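You operate a simulated robot arm through the tools that you are given. There is no shell and no other tool.

Carry out the task below with a simulated robot arm. There is one attempt and no reset: what you move stays moved.

## Task
Keep the sauce warm on the oval ring and start the pasta water on the big ring.
Fine: big ring off before you move the blue saucepan by its handle; oval ring at 1, steel saucepan on the big ring at 2; leave both on.

The check looks at the end state, three seconds after you hand in, the way a careful person would. Anything else that was tipped, shoved, dropped, spilled or broken makes it a failure.

## Robot
A 7-joint arm with a two-finger parallel gripper, fixed in place. Base frame: the origin is on the floor under the middle of its stand, x ahead of it, y to its left, z up; the work surface is at about z = 900. Lengths are in mm, angles in degrees, forces in N, time in s.
It reaches about 1524 mm from its shoulder. Its first joint turns from -149.0 to 149.0 degrees. Payload 3.5 kg.
Tool frame: the origin (TCP) lies between the finger pads and is the grasp point; the fingertips stand 23 mm ahead of it; z points along the fingers, y is the line along which they close. The gripper opens to 94 mm. The fingers are 38 mm wide and 10 mm thick; the gripper's body (54 by 96 mm) begins 39 mm behind the TCP.
Orientation is that of the tool frame in the base frame, as [roll, pitch, yaw] about the fixed x, y, z axes, in that order (R = Rz(yaw) Ry(pitch) Rx(roll)). With the fingers straight down and closing along the base's y, the tool's x points along the base's -x, its y along +y and its z along -z.

## Interface
- The arm moves only by the tool move_arm. Its argument "rows" is a list of rows, each a list of 6 numbers: the shift along the tool's x, y, z in units of 200 mm (1.0 is 200 mm), then the turn, a rotation vector about the tool's x, y, z in units of 120 degrees (1.0 is 120 degrees). In form: [[tx, ty, tz, ax, ay, az], ...]. A call has 1 to 20 rows; each row is the pose to reach, as a shift and turn from the pose commanded when the call began, along the tool's axes at that moment. "jaw" is the closure, from 0 (fully open) to 1 (shut), set as the call begins (left out, the last holds). A call with a number of a shift or a turn outside -1 to 1 is refused whole. Each row takes 0.2 s and may step no farther than 50 mm and 8.6 degrees from the row before; otherwise, or with a gripper value out of range, the whole call is refused. A pose out of reach is approached as far as the arm can. The call stops where the force on the tool passes 40 N (or 10 N more than at its start, if that is more) or the arm is blocked; 0.2 s more then pass. The fingers move at their own pace (about 153 mm/s each) and stop on an object; they squeeze with about 39 N. The grip force told is the motor's: it shows also when the fingers shut on nothing. Time passes only in rows, and 0.2 s behind the last, so rows that repeat a pose let the fingers close. It gives the time, the measured TCP pose, the force on the tool (base axes), the opening and the grip force at its end, in the units of the frame above (readings bear some noise), with the torque about the TCP (base axes, N m) and any sound that the robot's microphone picked up.
- Cameras (640 x 400 px; columns grow to the right, rows downward): "scene" is fixed at [220.5, 503.2, 1573.1]; the picture's right is [-0.82, -0.57, 0.00], its down [-0.24, 0.35, -0.90] and it looks along [0.51, -0.75, -0.43] (base axes); focal length 314 px, centre (320, 200). "wrist" rides on the gripper at [86, 16, -74] in the tool frame; the picture's right is [-0.18, 0.98, 0.00], its down [-0.58, -0.11, -0.81] and it looks along [-0.79, -0.15, 0.59] (tool axes); focal length 243 px, centre (320, 200). There is no depth. A picture from a camera that has moved, and an enlarged one, comes with that camera's place and axes in the base frame and with its lens. The place of the scene camera against the robot may be out by one fixed shift of up to 12 mm in any direction.
- get_image(camera): a new picture of that camera. It takes no simulated time.
- inspect(camera, box): a new picture of the part [left, top, right, bottom] of that camera's present view, enlarged. It takes no simulated time.
- close_job(): hands the job in; it is judged then, once.

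Places have to be worked out from the pictures, the camera data and where the tool is seen. Open the gripper and draw the arm clear of the work before you hand the job in, unless the task says otherwise.

The tools are called after "Emit:" as name(argument=value, ...) on one line, values as JSON. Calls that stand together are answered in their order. move_arm: Moves the arm, as the interface text tells. Its arguments: {"type":"object","properties":{"rows":{"type":"array","items":{"type":"array","items":{"type":"number"}}},"jaw":{"type":"number"}},"required":["rows"]} The other tools are called the same way: get_image (camera) takes a picture; inspect (camera, box) takes an enlarged picture of a part of a camera's view; close_job () hands the job in.

At the start:

```text
clock: 0.0
tcp_pos: [647.0, -885.7, 1241.0]
tool_rot: [180.0, 0.0, 179.9]
force: [-0.3, -0.2, 0.1]
torque: [-0.01, 0.01, 0.0]
width: 94.1
grip_force: 0.0
```

scene: 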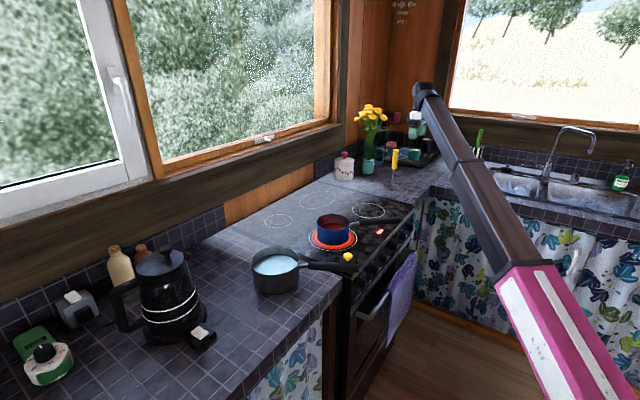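
wrist: 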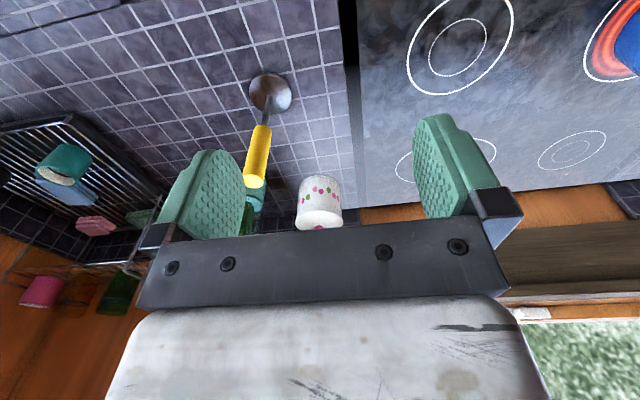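

I'll look closer at the stove, the knobs and the pans before moving anything.

Emit:
inspect(camera="scene", box=[220, 170, 430, 301])

Emit:
inspect(camera="scene", box=[320, 200, 420, 262])

Emit:
inspect(camera="scene", box=[240, 230, 360, 305])

Emit:
inspect(camera="wrist", box=[340, 0, 640, 200])

```text
3.05 times, centred on (325, 236) of scene
camera zoom: at [220.5, 503.2, 1573.1], right [-0.82, -0.57, 0.0], down [-0.24, 0.35, -0.9], along [0.51, -0.75, -0.43], focal length 958 px, centre (305, 92)
```

zoom: 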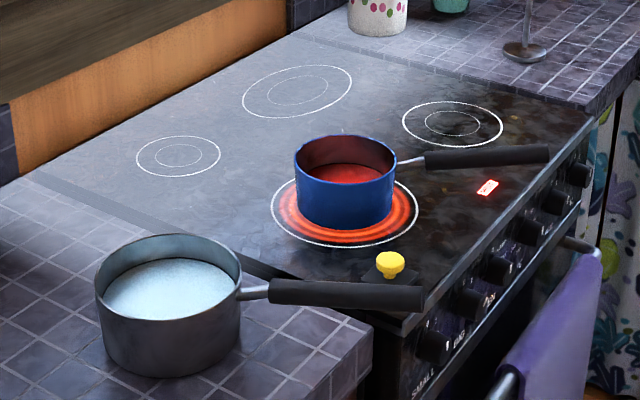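

```text
6.40 times, centred on (370, 231) of scene
camera zoom: at [220.5, 503.2, 1573.1], right [-0.82, -0.57, 0.0], down [-0.24, 0.35, -0.9], along [0.51, -0.75, -0.43], focal length 2011 px, centre (0, 2)
```

zoom: 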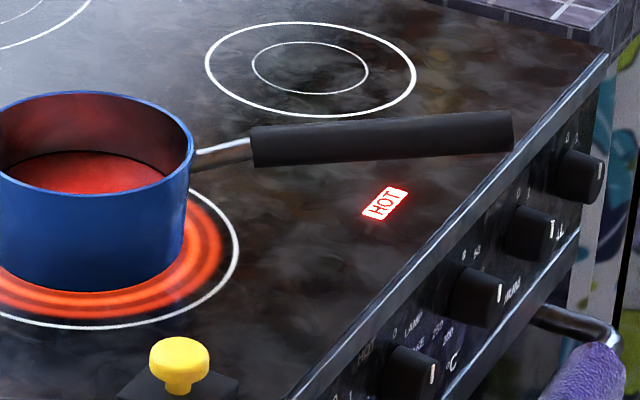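

```text
5.33 times, centred on (300, 268) of scene
camera zoom: at [220.5, 503.2, 1573.1], right [-0.82, -0.57, 0.0], down [-0.24, 0.35, -0.9], along [0.51, -0.75, -0.43], focal length 1676 px, centre (427, -160)
```

zoom: 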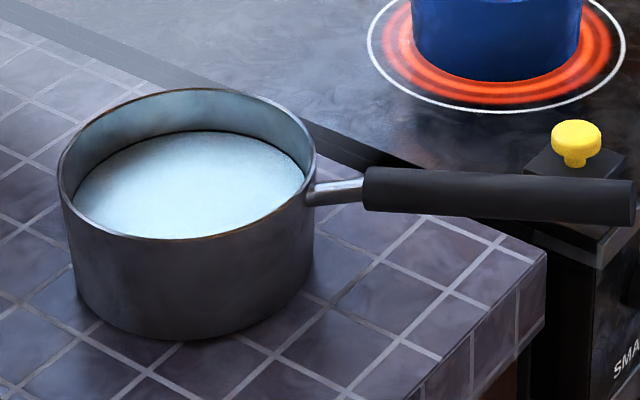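

```text
2.00 times, centred on (490, 100) of wrist
camera zoom: at [561.7, -869.4, 1315.4], right [0.18, 0.98, 0.0], down [0.58, -0.11, 0.81], along [0.79, -0.15, -0.59], focal length 485 px, centre (-20, 400)
```

zoom: 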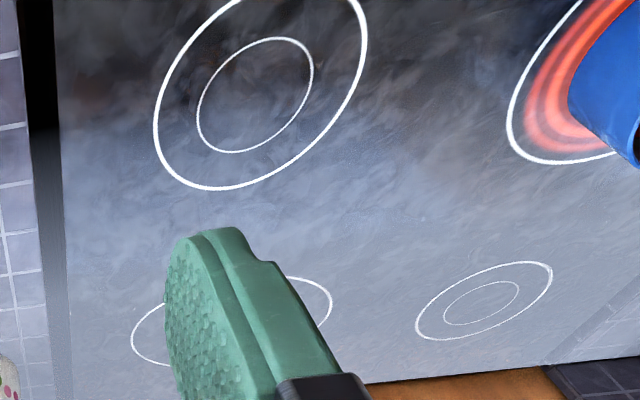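

The blue pan sits on a glowing ring; the knobs with their labels are on the front panel. I zoom in on the panel and the yellow-topped thing at the corner.

Emit:
inspect(camera="scene", box=[340, 260, 388, 290])

Emit:
inspect(camera="scene", box=[360, 235, 408, 265])

Emit:
inspect(camera="scene", box=[384, 215, 416, 235])

Emit:
inspect(camera="scene", box=[320, 240, 368, 270])

Emit:
inspect(camera="scene", box=[256, 175, 352, 235])

```text
13.33 times, centred on (364, 275) of scene
camera zoom: at [220.5, 503.2, 1573.1], right [-0.82, -0.57, 0.0], down [-0.24, 0.35, -0.9], along [0.51, -0.75, -0.43], focal length 4190 px, centre (-267, -800)
```

zoom: 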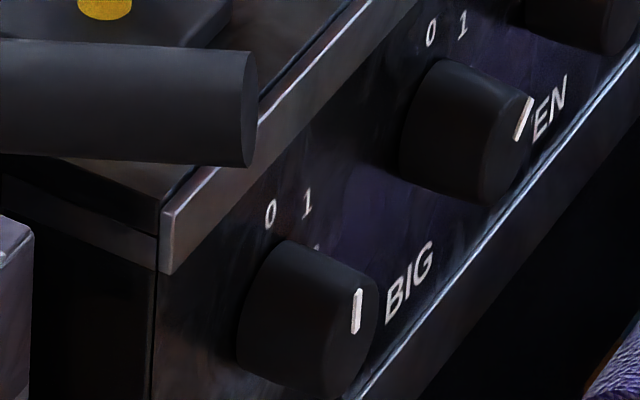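

```text
13.33 times, centred on (384, 250) of scene
camera zoom: at [220.5, 503.2, 1573.1], right [-0.82, -0.57, 0.0], down [-0.24, 0.35, -0.9], along [0.51, -0.75, -0.43], focal length 4190 px, centre (-533, -467)
```

zoom: 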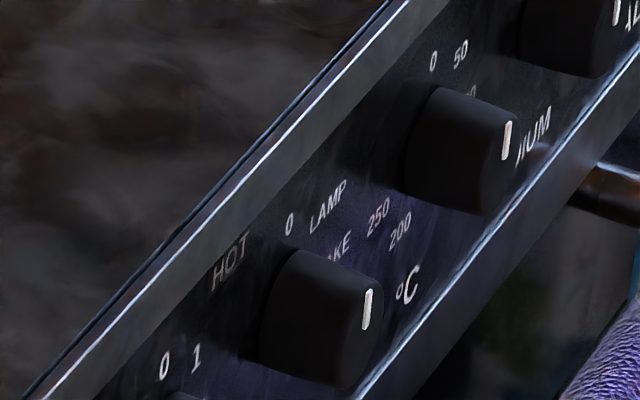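

```text
16.00 times, centred on (400, 225) of scene
camera zoom: at [220.5, 503.2, 1573.1], right [-0.82, -0.57, 0.0], down [-0.24, 0.35, -0.9], along [0.51, -0.75, -0.43], focal length 5027 px, centre (-960, -200)
```

zoom: 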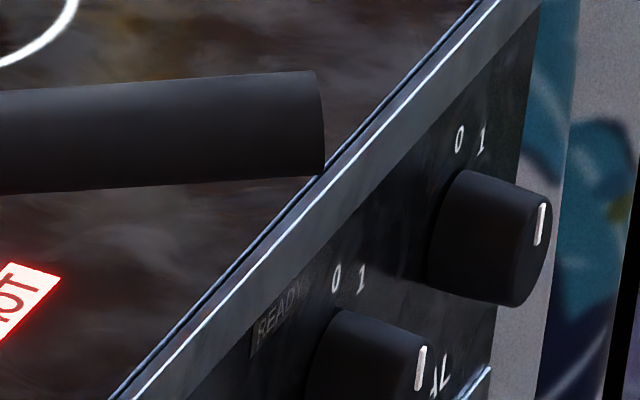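

```text
13.33 times, centred on (344, 255) of scene
camera zoom: at [220.5, 503.2, 1573.1], right [-0.82, -0.57, 0.0], down [-0.24, 0.35, -0.9], along [0.51, -0.75, -0.43], focal length 4190 px, centre (0, -533)
```

zoom: 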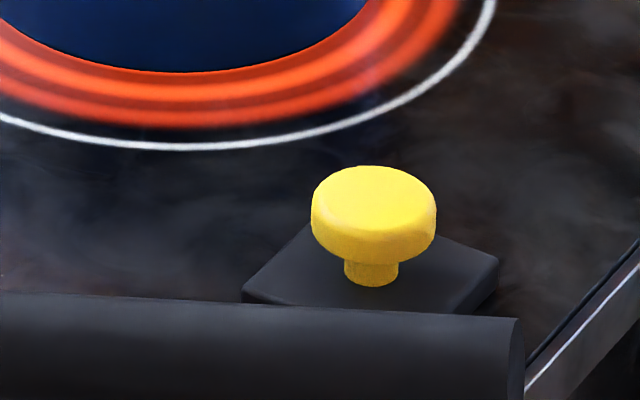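

```text
6.67 times, centred on (304, 205) of scene
camera zoom: at [220.5, 503.2, 1573.1], right [-0.82, -0.57, 0.0], down [-0.24, 0.35, -0.9], along [0.51, -0.75, -0.43], focal length 2095 px, centre (427, 167)
```

zoom: 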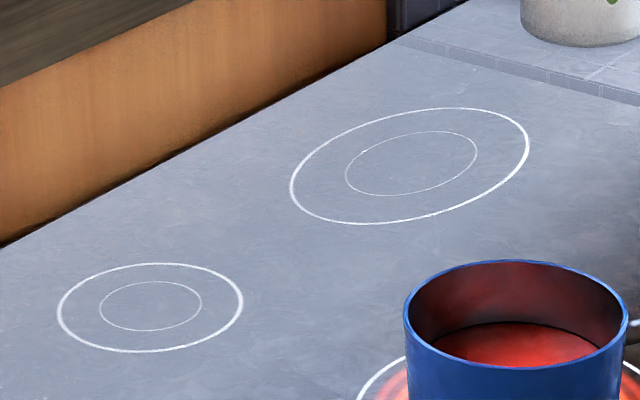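

From the zooms I read six front knobs labelled, from the left, SMALL, BIG, OVEN, °C, MEDIUM, OVAL, and the elongated back-right ring looks like the oval one. I'll bring the wrist camera in front of the panel to verify, moving through free air.

Emit:
move_arm(rows=[[0.12, 0.19, 0.06, 0, 0, 0], [0.24, 0.38, 0.12, 0, 0, 0], [0.36, 0.57, 0.18, 0, 0, 0], [0.48, 0.76, 0.24, 0, 0, 0], [0.6, 0.95, 0.3, 0, 0, 0]])

```text
clock: 1.2
tcp_pos: [526.3, -697.0, 1181.2]
tool_rot: [-179.8, 0.3, 180.0]
force: [-0.1, 0.2, -0.1]
torque: [-0.02, 0.0, -0.01]
width: 94.1
grip_force: 0.0
```

The arm followed cleanly to (526, -697, 1181). I continue back and left so the camera faces the knob panel.

Emit:
move_arm(rows=[[0.15, 0.17, 0.08, 0, 0, 0], [0.3, 0.34, 0.16, 0, 0, 0], [0.45, 0.51, 0.24, 0, 0, 0], [0.6, 0.68, 0.32, 0, 0, 0], [0.75, 0.85, 0.4, 0, 0, 0]])

Emit:
get_image(camera="wrist")

Emit:
get_image(camera="scene")

```text
clock: 2.4
tcp_pos: [380.3, -531.3, 1085.3]
tool_rot: [-179.2, 0.6, 179.9]
force: [-0.5, -0.3, 0.9]
torque: [-0.02, -0.02, 0.01]
width: 94.0
grip_force: 0.1
out of reach, approached as far as the arm can: row 2, 3, 4, 5
```

```text
taken
camera wrist: at [295.5, -513.8, 1159.2], right [0.18, 0.98, -0.01], down [0.57, -0.1, 0.81], along [0.8, -0.16, -0.58], focal length 243 px, centre (320, 200)
```

wrist: 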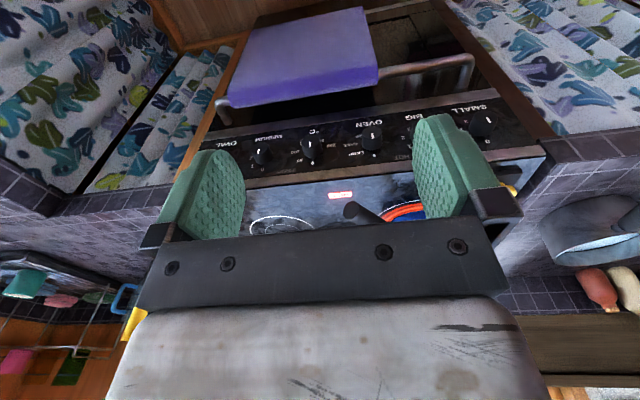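

```text
taken
```

scene: 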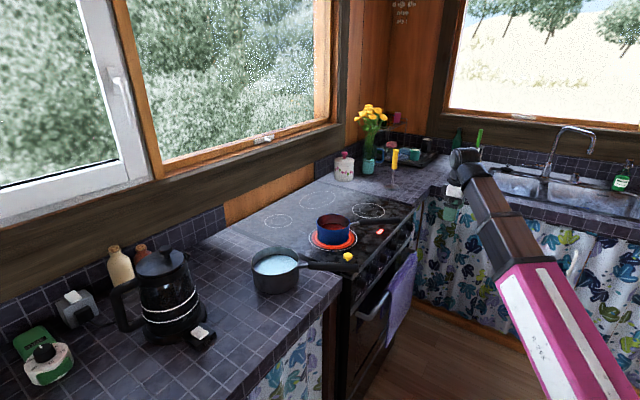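

Partly out of reach (the arm folds up close to its stand) but the camera now sees the whole panel. I enlarge it to read the knob markers.

Emit:
inspect(camera="wrist", box=[180, 80, 372, 200])

Emit:
inspect(camera="wrist", box=[330, 80, 522, 200])

Emit:
inspect(camera="wrist", box=[440, 90, 520, 140])

Emit:
inspect(camera="wrist", box=[200, 120, 280, 170])

```text
3.33 times, centred on (276, 140) of wrist
camera zoom: at [295.5, -513.8, 1159.2], right [0.18, 0.98, -0.01], down [0.57, -0.1, 0.81], along [0.8, -0.16, -0.58], focal length 809 px, centre (467, 400)
```

zoom: 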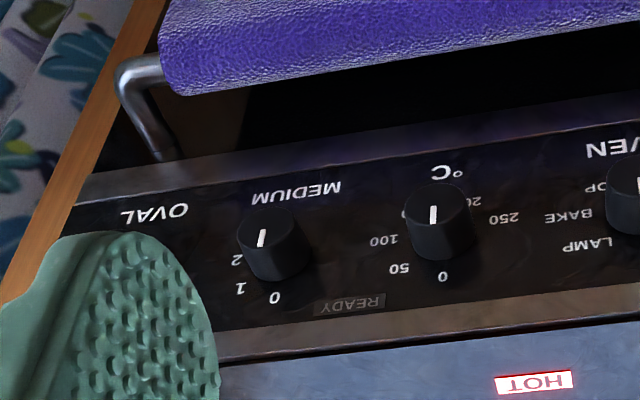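

```text
3.33 times, centred on (426, 140) of wrist
camera zoom: at [295.5, -513.8, 1159.2], right [0.18, 0.98, -0.01], down [0.57, -0.1, 0.81], along [0.8, -0.16, -0.58], focal length 809 px, centre (-33, 400)
```

zoom: 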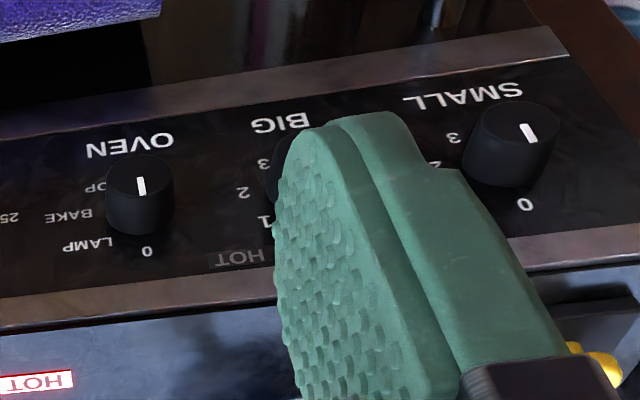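

```text
8.00 times, centred on (480, 115) of wrist
camera zoom: at [295.5, -513.8, 1159.2], right [0.18, 0.98, -0.01], down [0.57, -0.1, 0.81], along [0.8, -0.16, -0.58], focal length 1941 px, centre (-960, 880)
```

zoom: 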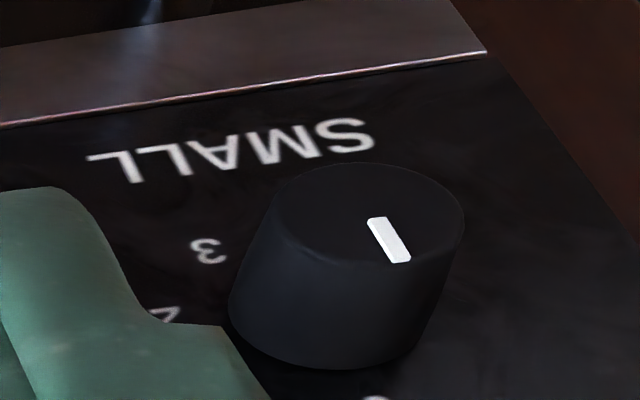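

```text
8.00 times, centred on (240, 145) of wrist
camera zoom: at [295.5, -513.8, 1159.2], right [0.18, 0.98, -0.01], down [0.57, -0.1, 0.81], along [0.8, -0.16, -0.58], focal length 1941 px, centre (960, 640)
```

zoom: 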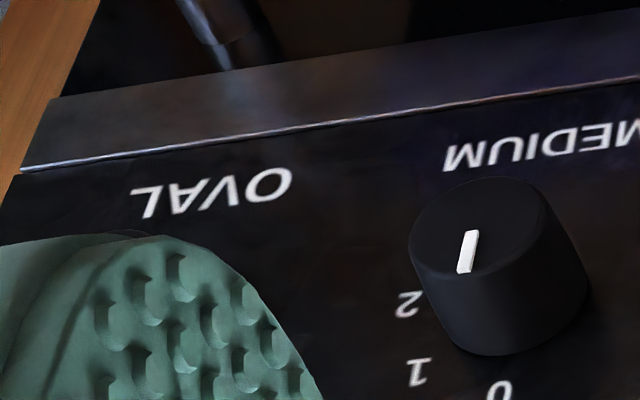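

The labels confirm left-to-right SMALL, BIG, OVEN, °C, MEDIUM, OVAL (about 95 mm apart, faces near x≈575, z≈835), each with 0 on top and 1-2-3 clockwise. I back off to a reachable spot so I can test turning the tool to point forward.

Emit:
move_arm(rows=[[-0.13, -0.17, 0, 0, 0, 0], [-0.26, -0.34, 0, 0, 0, 0], [-0.4, -0.5, 0, 0, 0, 0]])

Emit:
inspect(camera="wrist", box=[160, 60, 560, 310])

```text
clock: 3.2
tcp_pos: [462.0, -632.4, 1086.9]
tool_rot: [180.0, 0.1, -179.9]
force: [0.3, -0.2, -0.4]
torque: [-0.01, -0.01, -0.01]
width: 94.0
grip_force: 0.1
```

```text
1.60 times, centred on (360, 185) of wrist
camera zoom: at [377.0, -615.2, 1161.5], right [0.18, 0.98, 0.0], down [0.58, -0.11, 0.81], along [0.79, -0.15, -0.59], focal length 388 px, centre (256, 224)
```

zoom: 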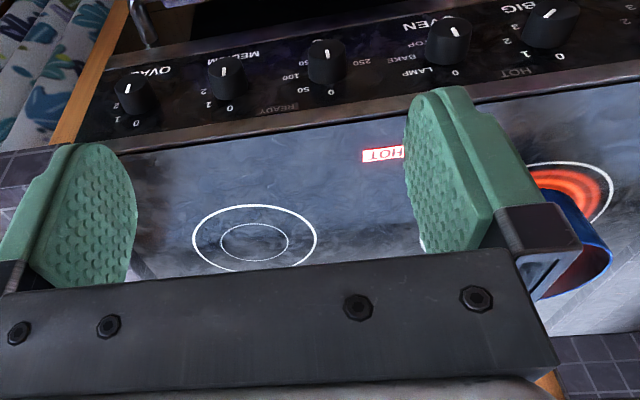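

Now BIG and OVAL are both visible; I enlarge them to read their marker positions and the scale angles.

Emit:
inspect(camera="wrist", box=[440, 55, 536, 115])

Emit:
inspect(camera="wrist", box=[215, 90, 311, 150])

```text
6.67 times, centred on (488, 85) of wrist
camera zoom: at [377.0, -615.2, 1161.5], right [0.18, 0.98, 0.0], down [0.58, -0.11, 0.81], along [0.79, -0.15, -0.59], focal length 1618 px, centre (-800, 967)
```

zoom: 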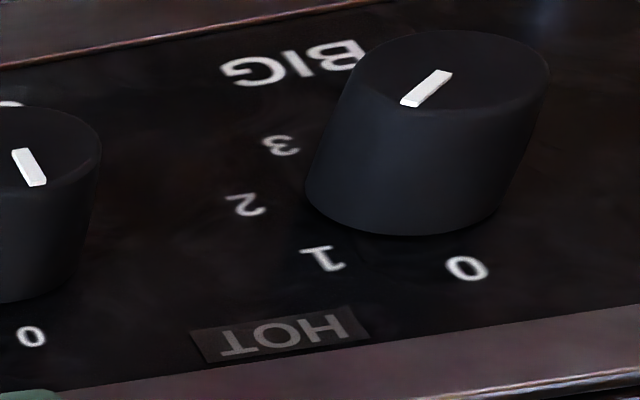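

```text
6.67 times, centred on (263, 120) of wrist
camera zoom: at [377.0, -615.2, 1161.5], right [0.18, 0.98, 0.0], down [0.58, -0.11, 0.81], along [0.79, -0.15, -0.59], focal length 1618 px, centre (700, 733)
```

zoom: 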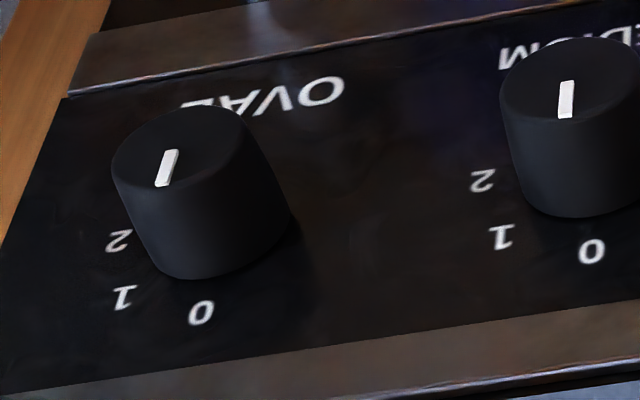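

Working the geometry: BIG's marker points at 1 (about 50° from the top; steps are about 50°), knob axis at y≈-397, z≈826; OVAL is at 0, axis at y≈-775, z≈827. I test whether the arm can point its fingers forward (+x), while sliding to the right in front of the OVAL knob but well clear.

Emit:
move_arm(rows=[[-0.04, -0.13, 0.04, 0, -0.068, 0], [-0.08, -0.26, 0.08, 0, -0.136, 0], [-0.12, -0.39, 0.12, 0, -0.204, 0], [-0.16, -0.52, 0.16, 0, -0.272, 0], [-0.2, -0.65, 0.2, 0, -0.34, 0]])

```text
clock: 4.4
tcp_pos: [501.0, -761.3, 1047.2]
tool_rot: [-179.9, 40.8, -180.0]
force: [0.0, 0.9, -0.8]
torque: [0.02, 0.0, -0.04]
width: 93.7
grip_force: 0.1
```

The tilt to 41° went through without trouble. I continue tilting toward fully horizontal.

Emit:
move_arm(rows=[[0, 0, 0, 0, -0.0685, 0], [0, 0, 0, 0, -0.137, 0], [0, 0, 0, 0, -0.2055, 0], [0, 0, 0, 0, -0.274, 0], [0, 0, 0, 0, -0.3425, 0], [0, 0, 0, 0, -0.41, 0]])

Emit:
get_image(camera="scene")

Emit:
get_image(camera="wrist")

```text
clock: 5.8
tcp_pos: [502.0, -761.1, 1046.3]
tool_rot: [7.5, 89.9, 7.4]
force: [0.4, 0.1, 0.5]
torque: [-0.02, 0.0, -0.01]
width: 94.2
grip_force: 0.0
```

```text
taken
```

scene: 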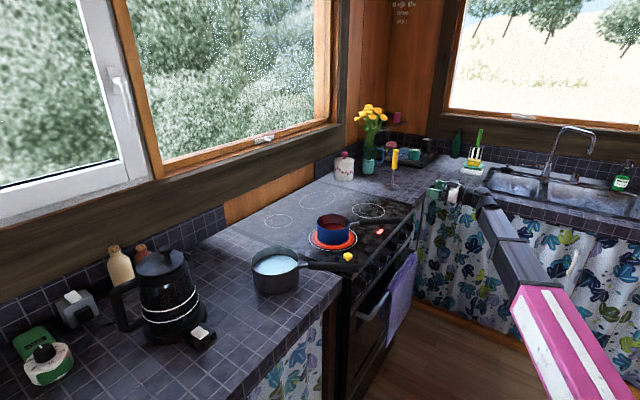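

```text
taken
camera wrist: at [428.2, -744.9, 959.8], right [0.0, 0.98, 0.18], down [-0.81, -0.11, 0.58], along [0.59, -0.15, 0.79], focal length 243 px, centre (320, 200)
```

wrist: 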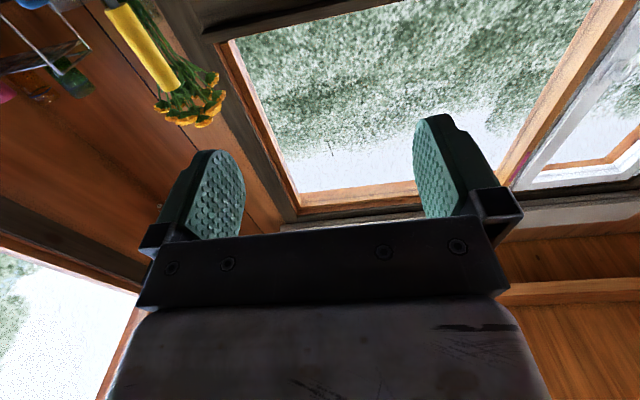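

Fingers can point forward (tool z=+x, camera underneath). Before going low I check the oven bar and towel below the knobs, since the camera will hang below the gripper.

Emit:
inspect(camera="scene", box=[330, 230, 474, 320])

Emit:
inspect(camera="scene", box=[400, 160, 496, 220])

```text
4.44 times, centred on (402, 275) of scene
camera zoom: at [220.5, 503.2, 1573.1], right [-0.82, -0.57, 0.0], down [-0.24, 0.35, -0.9], along [0.51, -0.75, -0.43], focal length 1396 px, centre (-44, -133)
```

zoom: 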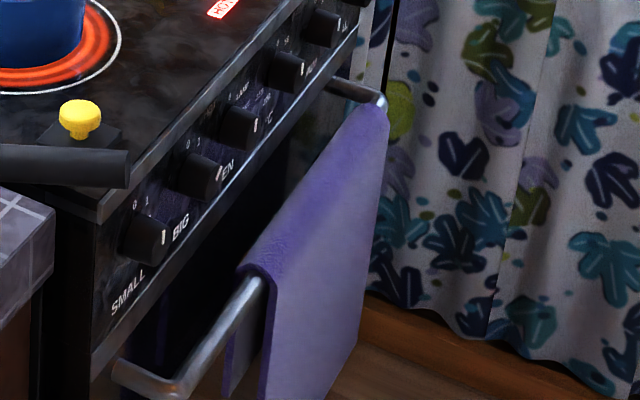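

```text
6.67 times, centred on (448, 190) of scene
camera zoom: at [220.5, 503.2, 1573.1], right [-0.82, -0.57, 0.0], down [-0.24, 0.35, -0.9], along [0.51, -0.75, -0.43], focal length 2095 px, centre (-533, 267)
```

zoom: 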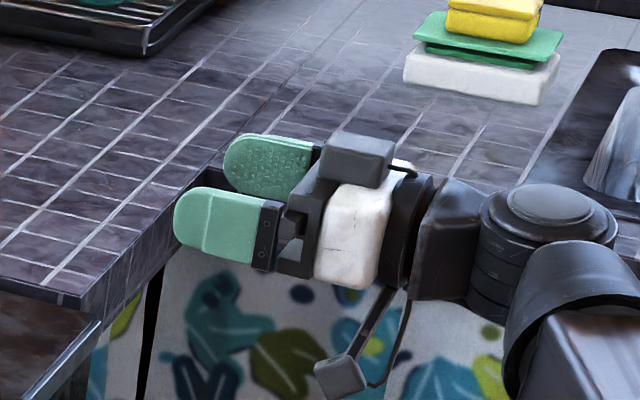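

The oven bar sits near x≈546, z≈700, so I'd rather have the camera on top than hanging toward the towel. I try rolling the tool about its own axis here in free air.

Emit:
move_arm(rows=[[0, 0, 0, 0, 0, 0.0685], [0, 0, 0, 0, 0, 0.137], [0, 0, 0, 0, 0, 0.2055], [0, 0, 0, 0, 0, 0.274], [0, 0, 0, 0, 0, 0.3425], [0, 0, 0, 0, 0, 0.411], [0, 0, 0, 0, 0, 0.4795], [0, 0, 0, 0, 0, 0.548], [0, 0, 0, 0, 0, 0.6165], [0, 0, 0, 0, 0, 0.685], [0, 0, 0, 0, 0, 0.75]])

```text
clock: 8.2
tcp_pos: [502.3, -761.8, 1046.0]
tool_rot: [90.0, -0.2, 90.0]
force: [0.4, 0.2, -1.2]
torque: [0.02, -0.03, 0.01]
width: 94.2
grip_force: 0.0
```

Half the roll done without limits; I continue another 90° so the camera ends up on top.

Emit:
move_arm(rows=[[0, 0, 0, 0, 0, 0.0685], [0, 0, 0, 0, 0, 0.137], [0, 0, 0, 0, 0, 0.2055], [0, 0, 0, 0, 0, 0.274], [0, 0, 0, 0, 0, 0.3425], [0, 0, 0, 0, 0, 0.411], [0, 0, 0, 0, 0, 0.4795], [0, 0, 0, 0, 0, 0.548], [0, 0, 0, 0, 0, 0.6165], [0, 0, 0, 0, 0, 0.685], [0, 0, 0, 0, 0, 0.75]])

Emit:
get_image(camera="wrist")

Emit:
get_image(camera="scene")

```text
clock: 10.6
tcp_pos: [501.5, -761.4, 1046.5]
tool_rot: [-92.0, -89.8, -88.1]
force: [0.5, -0.1, -0.7]
torque: [-0.02, -0.03, 0.02]
width: 94.0
grip_force: 0.0
```

```text
taken
camera wrist: at [428.1, -777.7, 1133.2], right [0.0, -0.98, -0.19], down [-0.81, 0.11, -0.58], along [0.59, 0.15, -0.79], focal length 243 px, centre (320, 200)
```

wrist: 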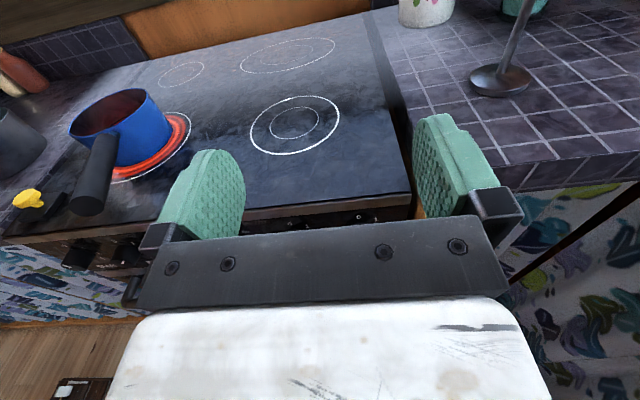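

```text
taken
```

scene: 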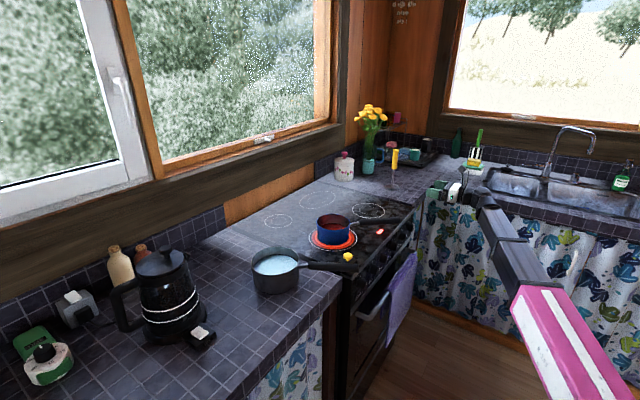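

Now the camera is on top, view upright. I move left and down toward the front of the BIG knob at a safe standoff, checking reach.

Emit:
move_arm(rows=[[-0.11, -0.19, -0.01, 0, 0, 0], [-0.22, -0.38, -0.02, 0, 0, 0], [-0.33, -0.57, -0.03, 0, 0, 0], [-0.44, -0.76, -0.04, 0, 0, 0], [-0.55, -0.95, -0.05, 0, 0, 0]])

Emit:
get_image(camera="wrist")

```text
clock: 11.8
tcp_pos: [490.7, -570.2, 936.0]
tool_rot: [-150.6, -90.0, -29.5]
force: [0.6, -0.1, -0.2]
torque: [0.01, 0.02, 0.01]
width: 94.3
grip_force: 0.1
```

```text
taken
camera wrist: at [417.4, -586.0, 1022.3], right [0.0, -0.98, -0.18], down [-0.81, 0.11, -0.58], along [0.59, 0.15, -0.79], focal length 243 px, centre (320, 200)
```

wrist: 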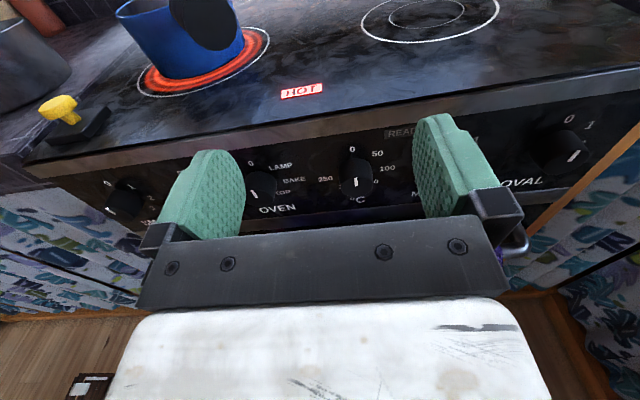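

Good view, reach fine. I continue to stand straight in front of BIG, about 85 mm off its face.

Emit:
move_arm(rows=[[-0.11, -0.173, 0, 0, 0, 0], [-0.22, -0.346, 0, 0, 0, 0], [-0.33, -0.519, 0, 0, 0, 0], [-0.44, -0.692, 0, 0, 0, 0], [-0.55, -0.865, 0, 0, 0, 0]])

Emit:
get_image(camera="wrist")

Emit:
get_image(camera="scene")

```text
clock: 13.0
tcp_pos: [491.0, -398.6, 823.6]
tool_rot: [-50.8, -90.0, -129.2]
force: [0.3, -0.8, 0.8]
torque: [0.02, -0.02, 0.02]
width: 94.0
grip_force: 0.1
```

```text
taken
camera wrist: at [418.0, -414.6, 910.9], right [0.0, -0.98, -0.18], down [-0.81, 0.11, -0.58], along [0.59, 0.15, -0.79], focal length 243 px, centre (320, 200)
```

wrist: 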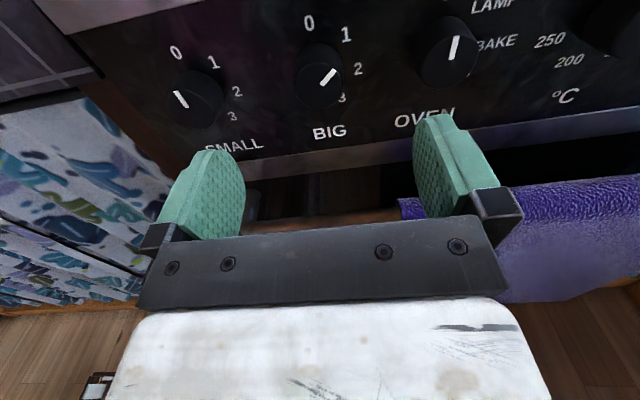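

```text
taken
```

scene: 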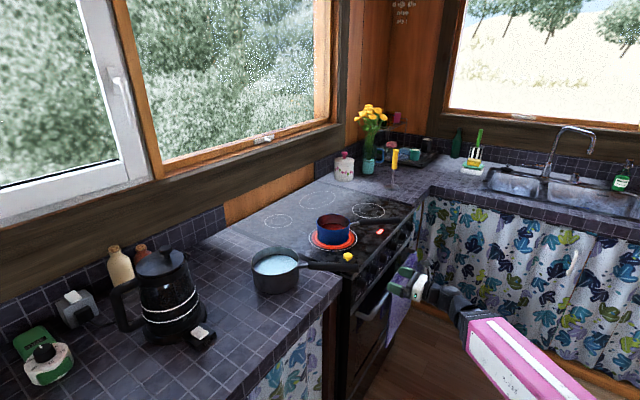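

Reached in front of BIG; the marker clearly points between 1 and 2. I enlarge to measure its angle and axis.

Emit:
inspect(camera="wrist", box=[256, 0, 416, 100])

Emit:
inspect(camera="wrist", box=[270, 0, 382, 70])

```text
4.00 times, centred on (336, 50) of wrist
camera zoom: at [418.0, -414.6, 910.9], right [0.0, -0.98, -0.18], down [-0.81, 0.11, -0.58], along [0.59, 0.15, -0.79], focal length 970 px, centre (256, 800)
```

zoom: 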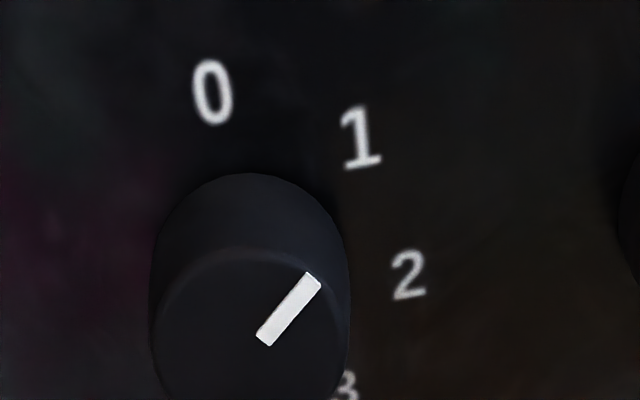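

```text
5.71 times, centred on (326, 35) of wrist
camera zoom: at [418.0, -414.6, 910.9], right [0.0, -0.98, -0.18], down [-0.81, 0.11, -0.58], along [0.59, 0.15, -0.79], focal length 1386 px, centre (286, 1143)
```

zoom: 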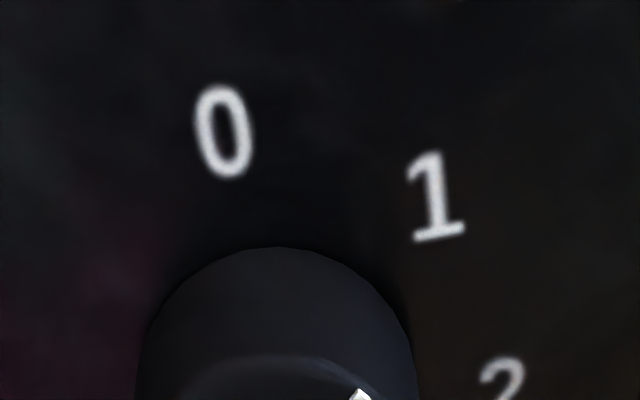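

The panel plane comes out at x≈599.5, BIG's axis at (y≈-397.5, z≈825), marker at ≈50° i.e. on 1. I advance with open jaws so the tips stop about 8 mm short of the panel.

Emit:
move_arm(rows=[[0.007, -0.005, 0.15, 0, 0, 0], [0.007, -0.005, 0.28, 0, 0, 0], [0.007, -0.005, 0.35, 0, 0, 0], [0.007, -0.005, 0.385, 0, 0, 0]])

Emit:
get_image(camera="wrist")

```text
clock: 14.0
tcp_pos: [569.9, -398.0, 827.3]
tool_rot: [128.4, -90.0, 51.6]
force: [-0.7, -0.2, -0.5]
torque: [-0.01, 0.01, 0.0]
width: 94.1
grip_force: 0.1
```

```text
taken
camera wrist: at [495.6, -413.1, 914.0], right [0.0, -0.98, -0.18], down [-0.81, 0.11, -0.58], along [0.59, 0.15, -0.79], focal length 243 px, centre (320, 200)
```

wrist: 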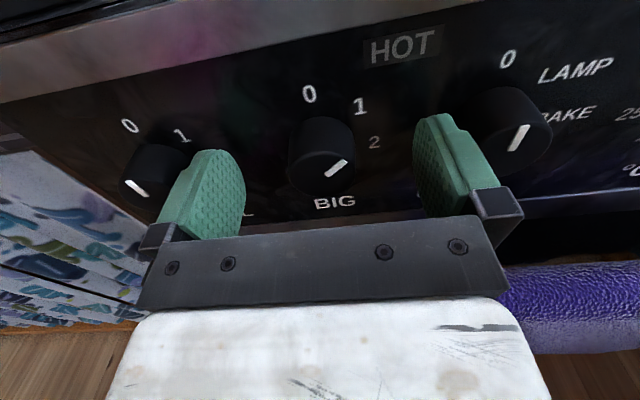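

The knob sits centred between the open fingers. I nudge down 1.5 mm and close the jaws on it.

Emit:
move_arm(rows=[[-0.007, 0, 0, 0, 0, 0], [-0.007, 0, 0, 0, 0, 0], [-0.007, 0, 0, 0, 0, 0]], jaw=1)

Emit:
get_image(camera="wrist")

```text
clock: 14.8
tcp_pos: [568.5, -397.2, 824.8]
tool_rot: [152.7, -89.9, 27.3]
force: [3.0, -4.0, 8.3]
torque: [-0.02, -0.17, -0.16]
width: 34.7
grip_force: 45.3
```

```text
taken
camera wrist: at [495.4, -413.6, 913.0], right [0.0, -0.98, -0.18], down [-0.81, 0.11, -0.58], along [0.59, 0.15, -0.79], focal length 243 px, centre (320, 200)
```

wrist: 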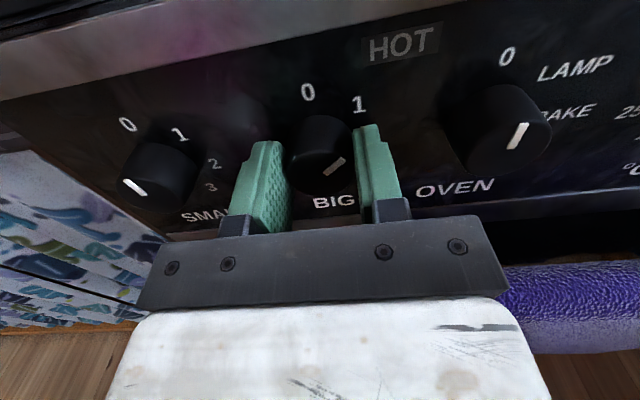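

Gripped (34.7 mm, 45 N, small side forces). Now I turn it 50° counter-clockwise (from 1 to 0).

Emit:
move_arm(rows=[[0, 0, 0, 0, 0, -0.06], [0, 0, 0, 0, 0, -0.12], [0, 0, 0, 0, 0, -0.18], [0, 0, 0, 0, 0, -0.24], [0, 0, 0, 0, 0, -0.3], [0, 0, 0, 0, 0, -0.36], [0, 0, 0, 0, 0, -0.416], [0, 0, 0, 0, 0, -0.416]])

Emit:
get_image(camera="wrist")

Emit:
inspect(camera="scene", box=[300, 190, 444, 280])

```text
clock: 16.6
tcp_pos: [568.3, -396.7, 826.4]
tool_rot: [90.0, -39.9, 90.1]
force: [8.8, 8.9, 1.1]
torque: [0.02, -0.04, 0.27]
width: 34.6
grip_force: 44.8
```

```text
taken
camera wrist: at [495.3, -340.7, 894.1], right [0.0, -0.77, 0.64], down [-0.81, -0.38, -0.46], along [0.59, -0.51, -0.62], focal length 243 px, centre (320, 200)
```

wrist: 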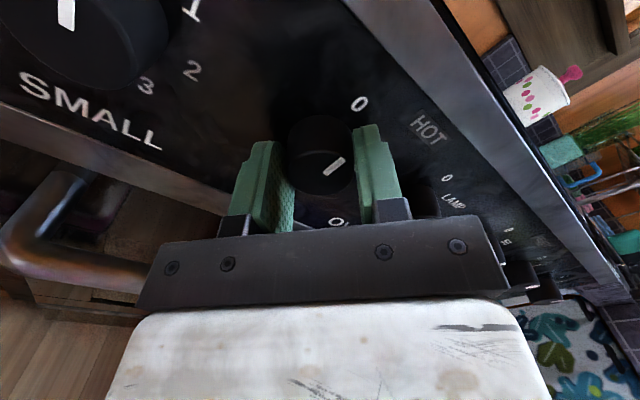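

```text
4.44 times, centred on (372, 235) of scene
camera zoom: at [220.5, 503.2, 1573.1], right [-0.82, -0.57, 0.0], down [-0.24, 0.35, -0.9], along [0.51, -0.75, -0.43], focal length 1396 px, centre (89, 44)
```

zoom: 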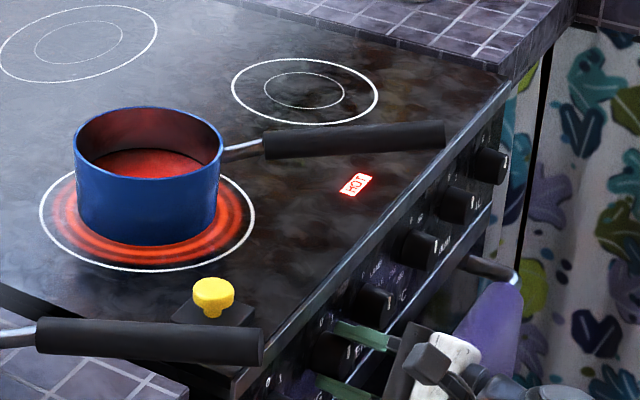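

The knob followed (marker now aims at 0) and the ring's glow is fading. I open the jaws and back off straight to verify the marker.

Emit:
move_arm(rows=[[0, 0, 0, 0, 0, 0], [0, 0, 0, 0, 0, 0], [0, 0, -0.15, 0, 0, 0], [0, 0, -0.35, 0, 0, 0], [0, 0, -0.4, 0, 0, 0.06], [0, 0, -0.4, 0, 0, 0.12], [0, 0, -0.4, 0, 0, 0.18], [0, 0, -0.4, 0, 0, 0.24], [0, 0, -0.4, 0, 0, 0.3], [0, 0, -0.4, 0, 0, 0.36], [0, 0, -0.4, 0, 0, 0.416]], jaw=0)

Emit:
get_image(camera="wrist")

Emit:
inspect(camera="wrist", box=[256, 0, 416, 100])

Emit:
inspect(camera="scene", box=[300, 190, 444, 280])

```text
clock: 19.0
tcp_pos: [489.3, -396.8, 825.8]
tool_rot: [-93.5, -89.9, -86.5]
force: [-0.3, -1.3, -0.3]
torque: [-0.02, -0.02, 0.02]
width: 94.0
grip_force: 0.0
```

```text
taken
camera wrist: at [415.5, -413.5, 912.7], right [0.0, -0.98, -0.19], down [-0.81, 0.11, -0.58], along [0.59, 0.15, -0.79], focal length 243 px, centre (320, 200)
```

wrist: 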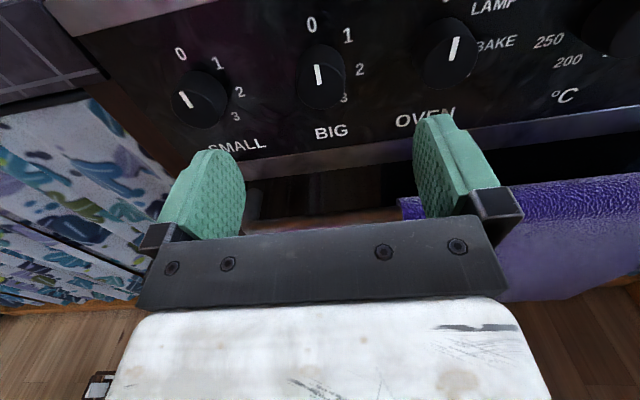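

```text
4.00 times, centred on (336, 50) of wrist
camera zoom: at [415.5, -413.5, 912.7], right [0.0, -0.98, -0.19], down [-0.81, 0.11, -0.58], along [0.59, 0.15, -0.79], focal length 970 px, centre (256, 800)
```

zoom: 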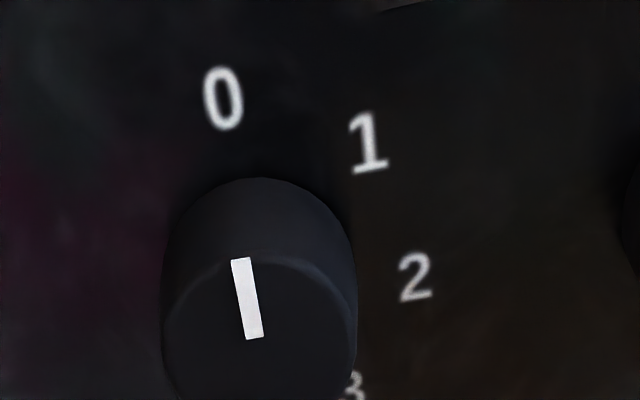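

```text
4.44 times, centred on (372, 235) of scene
camera zoom: at [220.5, 503.2, 1573.1], right [-0.82, -0.57, 0.0], down [-0.24, 0.35, -0.9], along [0.51, -0.75, -0.43], focal length 1396 px, centre (89, 44)
```

zoom: 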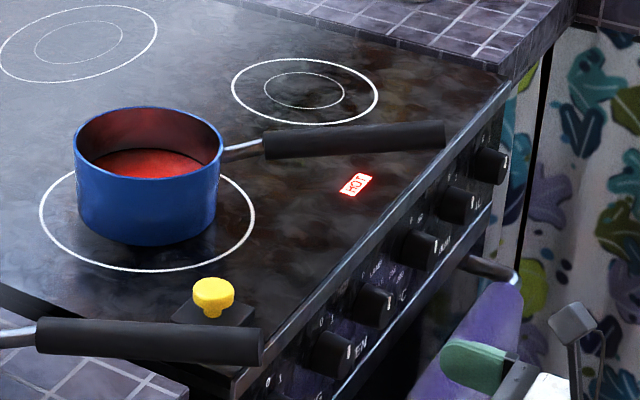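

BIG is now at 0 (marker within about 1–2° of the top) and the ring is dark. Next the blue saucepan: I rise straight up, clear of both handles, to view the pans and handles from above.

Emit:
move_arm(rows=[[0.23, 0.05, -0.02, 0, 0, 0], [0.46, 0.1, -0.04, 0, 0, 0], [0.69, 0.15, -0.06, 0, 0, 0], [0.92, 0.2, -0.08, 0, 0, 0]])

Emit:
get_image(camera="wrist")

```text
clock: 20.0
tcp_pos: [472.0, -438.1, 1012.3]
tool_rot: [166.8, -89.9, 13.2]
force: [0.4, 0.4, -0.5]
torque: [-0.02, 0.02, 0.02]
width: 94.1
grip_force: 0.1
```

```text
taken
camera wrist: at [399.0, -453.6, 1099.2], right [0.0, -0.98, -0.18], down [-0.81, 0.11, -0.58], along [0.59, 0.15, -0.79], focal length 243 px, centre (320, 200)
```

wrist: 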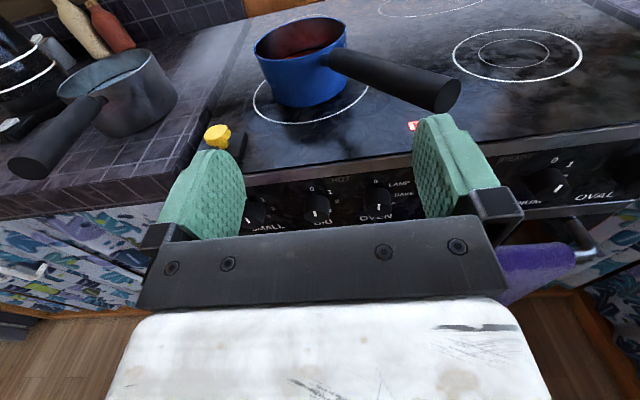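

The handles are in view. I go higher for a second view so I can triangulate heights.

Emit:
move_arm(rows=[[0.22, 0.1, 0.0, 0, 0, 0], [0.44, 0.2, 0.0, 0, 0, 0], [0.66, 0.3, 0.0, 0, 0, 0]])

Emit:
get_image(camera="wrist")

Emit:
inspect(camera="wrist", box=[150, 0, 470, 200])

```text
clock: 20.8
tcp_pos: [473.2, -498.1, 1144.1]
tool_rot: [-15.7, -90.0, -164.3]
force: [-0.8, 0.2, 1.1]
torque: [0.0, 0.02, -0.02]
width: 94.2
grip_force: 0.2
```

```text
taken
camera wrist: at [400.3, -513.9, 1230.6], right [0.0, -0.98, -0.18], down [-0.81, 0.11, -0.58], along [0.59, 0.15, -0.79], focal length 243 px, centre (320, 200)
```

wrist: 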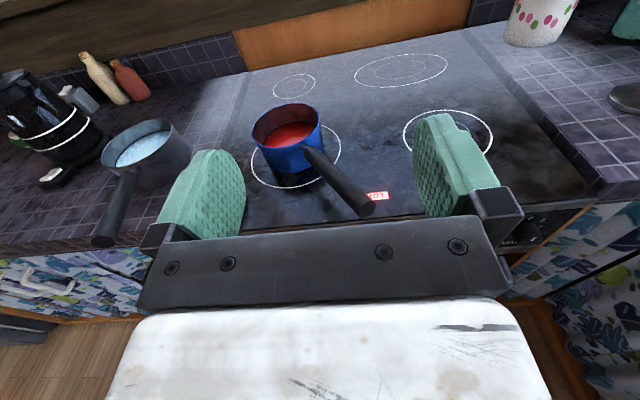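

```text
2.00 times, centred on (310, 100) of wrist
camera zoom: at [400.3, -513.9, 1230.6], right [0.0, -0.98, -0.18], down [-0.81, 0.11, -0.58], along [0.59, 0.15, -0.79], focal length 485 px, centre (340, 400)
```

zoom: 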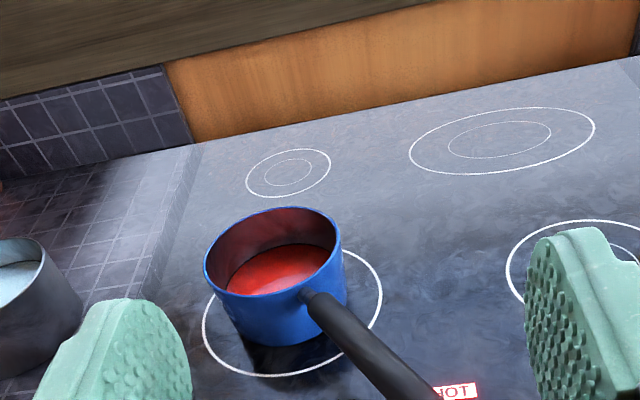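

Triangulation gives the hob surface at z≈900, the blue handle running from about (683,-447) near the pan to its tip at (560,-524, z≈991), direction ≈32° off x. I yaw the tool by 32° to line up with the handle, still high in free air.

Emit:
move_arm(rows=[[0, 0, 0, 0.067, 0, 0], [0, 0, 0, 0.134, 0, 0], [0, 0, 0, 0.2, 0, 0], [0, 0, 0, 0.267, 0, 0]])

```text
clock: 21.8
tcp_pos: [472.8, -496.2, 1142.9]
tool_rot: [104.5, -90.0, 107.5]
force: [-0.1, 0.2, 0.2]
torque: [0.02, 0.01, 0.0]
width: 93.9
grip_force: 0.0
```

Yawed. Now I pitch the fingers 60° down while moving over the blue handle, staying about 70 mm above it.

Emit:
move_arm(rows=[[-0.046, 0.042, 0.104, 0, -0.0625, 0], [-0.0925, 0.084, 0.2085, 0, -0.125, 0], [-0.139, 0.126, 0.313, 0, -0.1875, 0], [-0.185, 0.168, 0.417, 0, -0.25, 0], [-0.231, 0.21, 0.521, 0, -0.3125, 0], [-0.2775, 0.253, 0.6255, 0, -0.375, 0], [-0.324, 0.295, 0.73, 0, -0.4375, 0], [-0.37, 0.337, 0.834, 0, -0.5, 0]])

Emit:
get_image(camera="wrist")

Emit:
get_image(camera="scene")

```text
clock: 23.6
tcp_pos: [650.8, -467.5, 1068.8]
tool_rot: [-180.0, -29.8, 31.9]
force: [-0.5, 1.0, 0.5]
torque: [-0.03, 0.01, 0.03]
width: 93.7
grip_force: 0.1
```

```text
taken
camera wrist: at [691.8, -460.1, 1176.5], right [0.39, -0.92, -0.09], down [-0.83, -0.39, 0.41], along [-0.41, -0.08, -0.91], focal length 243 px, centre (320, 200)
```

wrist: 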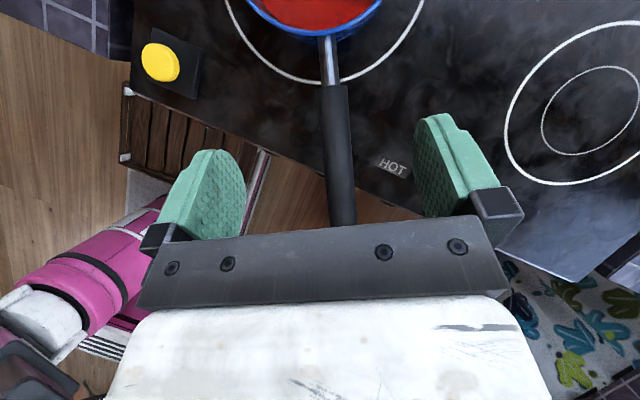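

```text
taken
```

scene: 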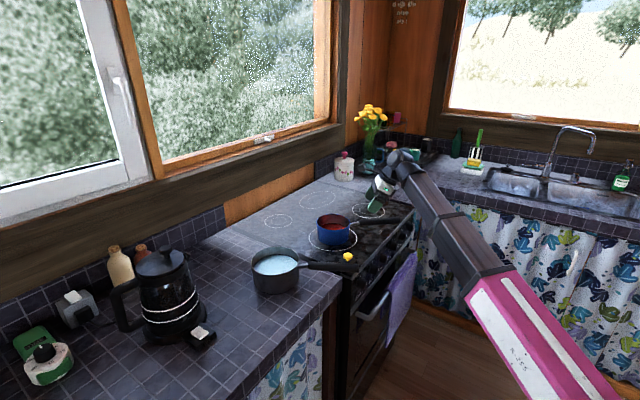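

The handle lies neatly between the fingers; it heads about 29° off x and slopes up slightly, centre z≈977 at my grasp point 28 mm out from its black start. I lower onto it with open jaws and a 3° yaw correction.

Emit:
move_arm(rows=[[-0.054, 0.009, 0.146, -0.006, 0, 0.011], [-0.108, 0.018, 0.292, -0.0124, 0, 0.0217], [-0.14, 0.025, 0.38, -0.0124, 0, 0.0217], [-0.1615, 0.0275, 0.4375, -0.0124, 0, 0.0217]])

Emit:
get_image(camera="wrist")

Emit:
inspect(camera="scene", box=[300, 170, 428, 250])

```text
clock: 24.6
tcp_pos: [665.5, -462.9, 977.1]
tool_rot: [180.0, -29.9, 29.1]
force: [-1.4, -0.9, 0.9]
torque: [-0.02, 0.08, -0.01]
width: 94.1
grip_force: 0.0
```

```text
taken
camera wrist: at [707.5, -458.0, 1085.1], right [0.34, -0.94, -0.09], down [-0.85, -0.34, 0.41], along [-0.41, -0.06, -0.91], focal length 243 px, centre (320, 200)
```

wrist: 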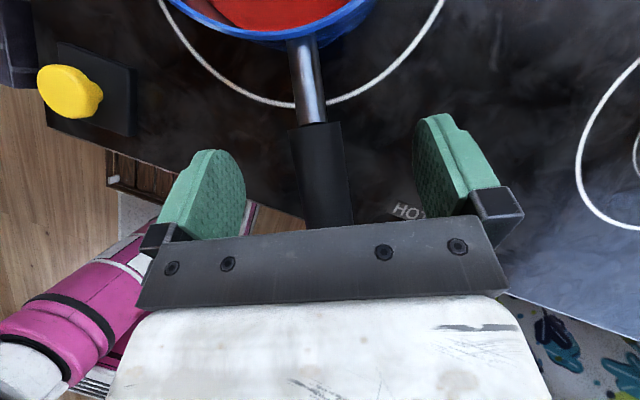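

```text
5.00 times, centred on (364, 210) of scene
camera zoom: at [220.5, 503.2, 1573.1], right [-0.82, -0.57, 0.0], down [-0.24, 0.35, -0.9], along [0.51, -0.75, -0.43], focal length 1571 px, centre (100, 150)
```

zoom: 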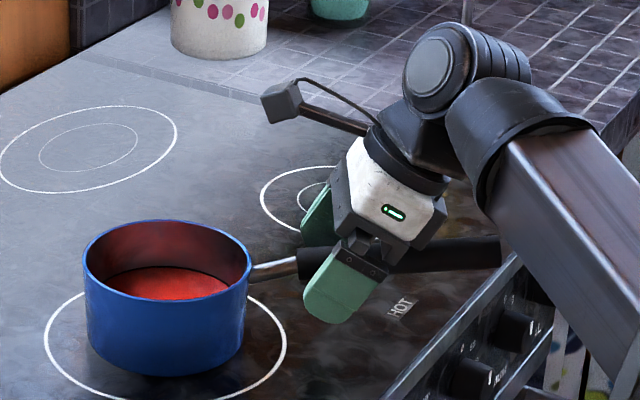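

The fingers straddle the handle centrally. I close the jaws on it.

Emit:
move_arm(rows=[[0, 0, 0, 0, 0, 0], [0, 0, 0, 0, 0, 0], [0, 0, 0, 0, 0, 0]], jaw=1)

Emit:
get_image(camera="wrist")

Emit:
inspect(camera="scene", box=[300, 170, 428, 250])

```text
clock: 25.4
tcp_pos: [665.5, -462.4, 976.4]
tool_rot: [179.9, -30.0, 29.1]
force: [-1.5, 2.1, 0.0]
torque: [0.02, 0.17, 0.16]
width: 24.6
grip_force: 39.2
```

```text
taken
camera wrist: at [707.4, -457.7, 1085.1], right [0.34, -0.94, -0.09], down [-0.85, -0.35, 0.41], along [-0.41, -0.06, -0.91], focal length 243 px, centre (320, 200)
```

wrist: 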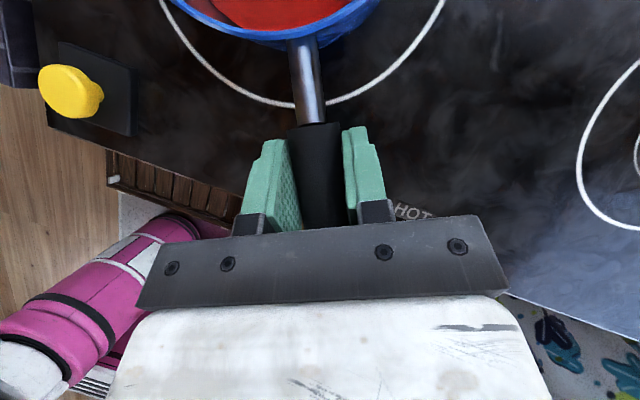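

```text
5.00 times, centred on (364, 210) of scene
camera zoom: at [220.5, 503.2, 1573.1], right [-0.82, -0.57, 0.0], down [-0.24, 0.35, -0.9], along [0.51, -0.75, -0.43], focal length 1571 px, centre (100, 150)
```

zoom: 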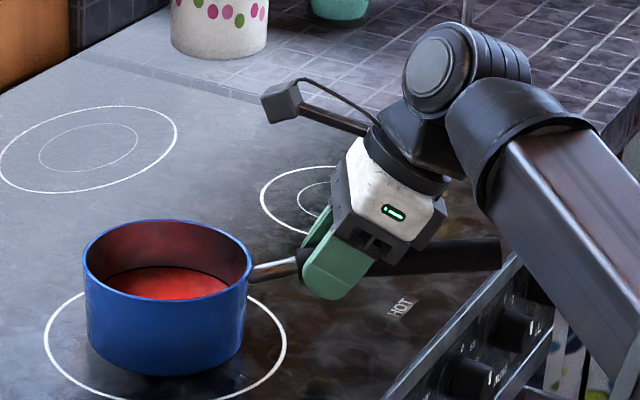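

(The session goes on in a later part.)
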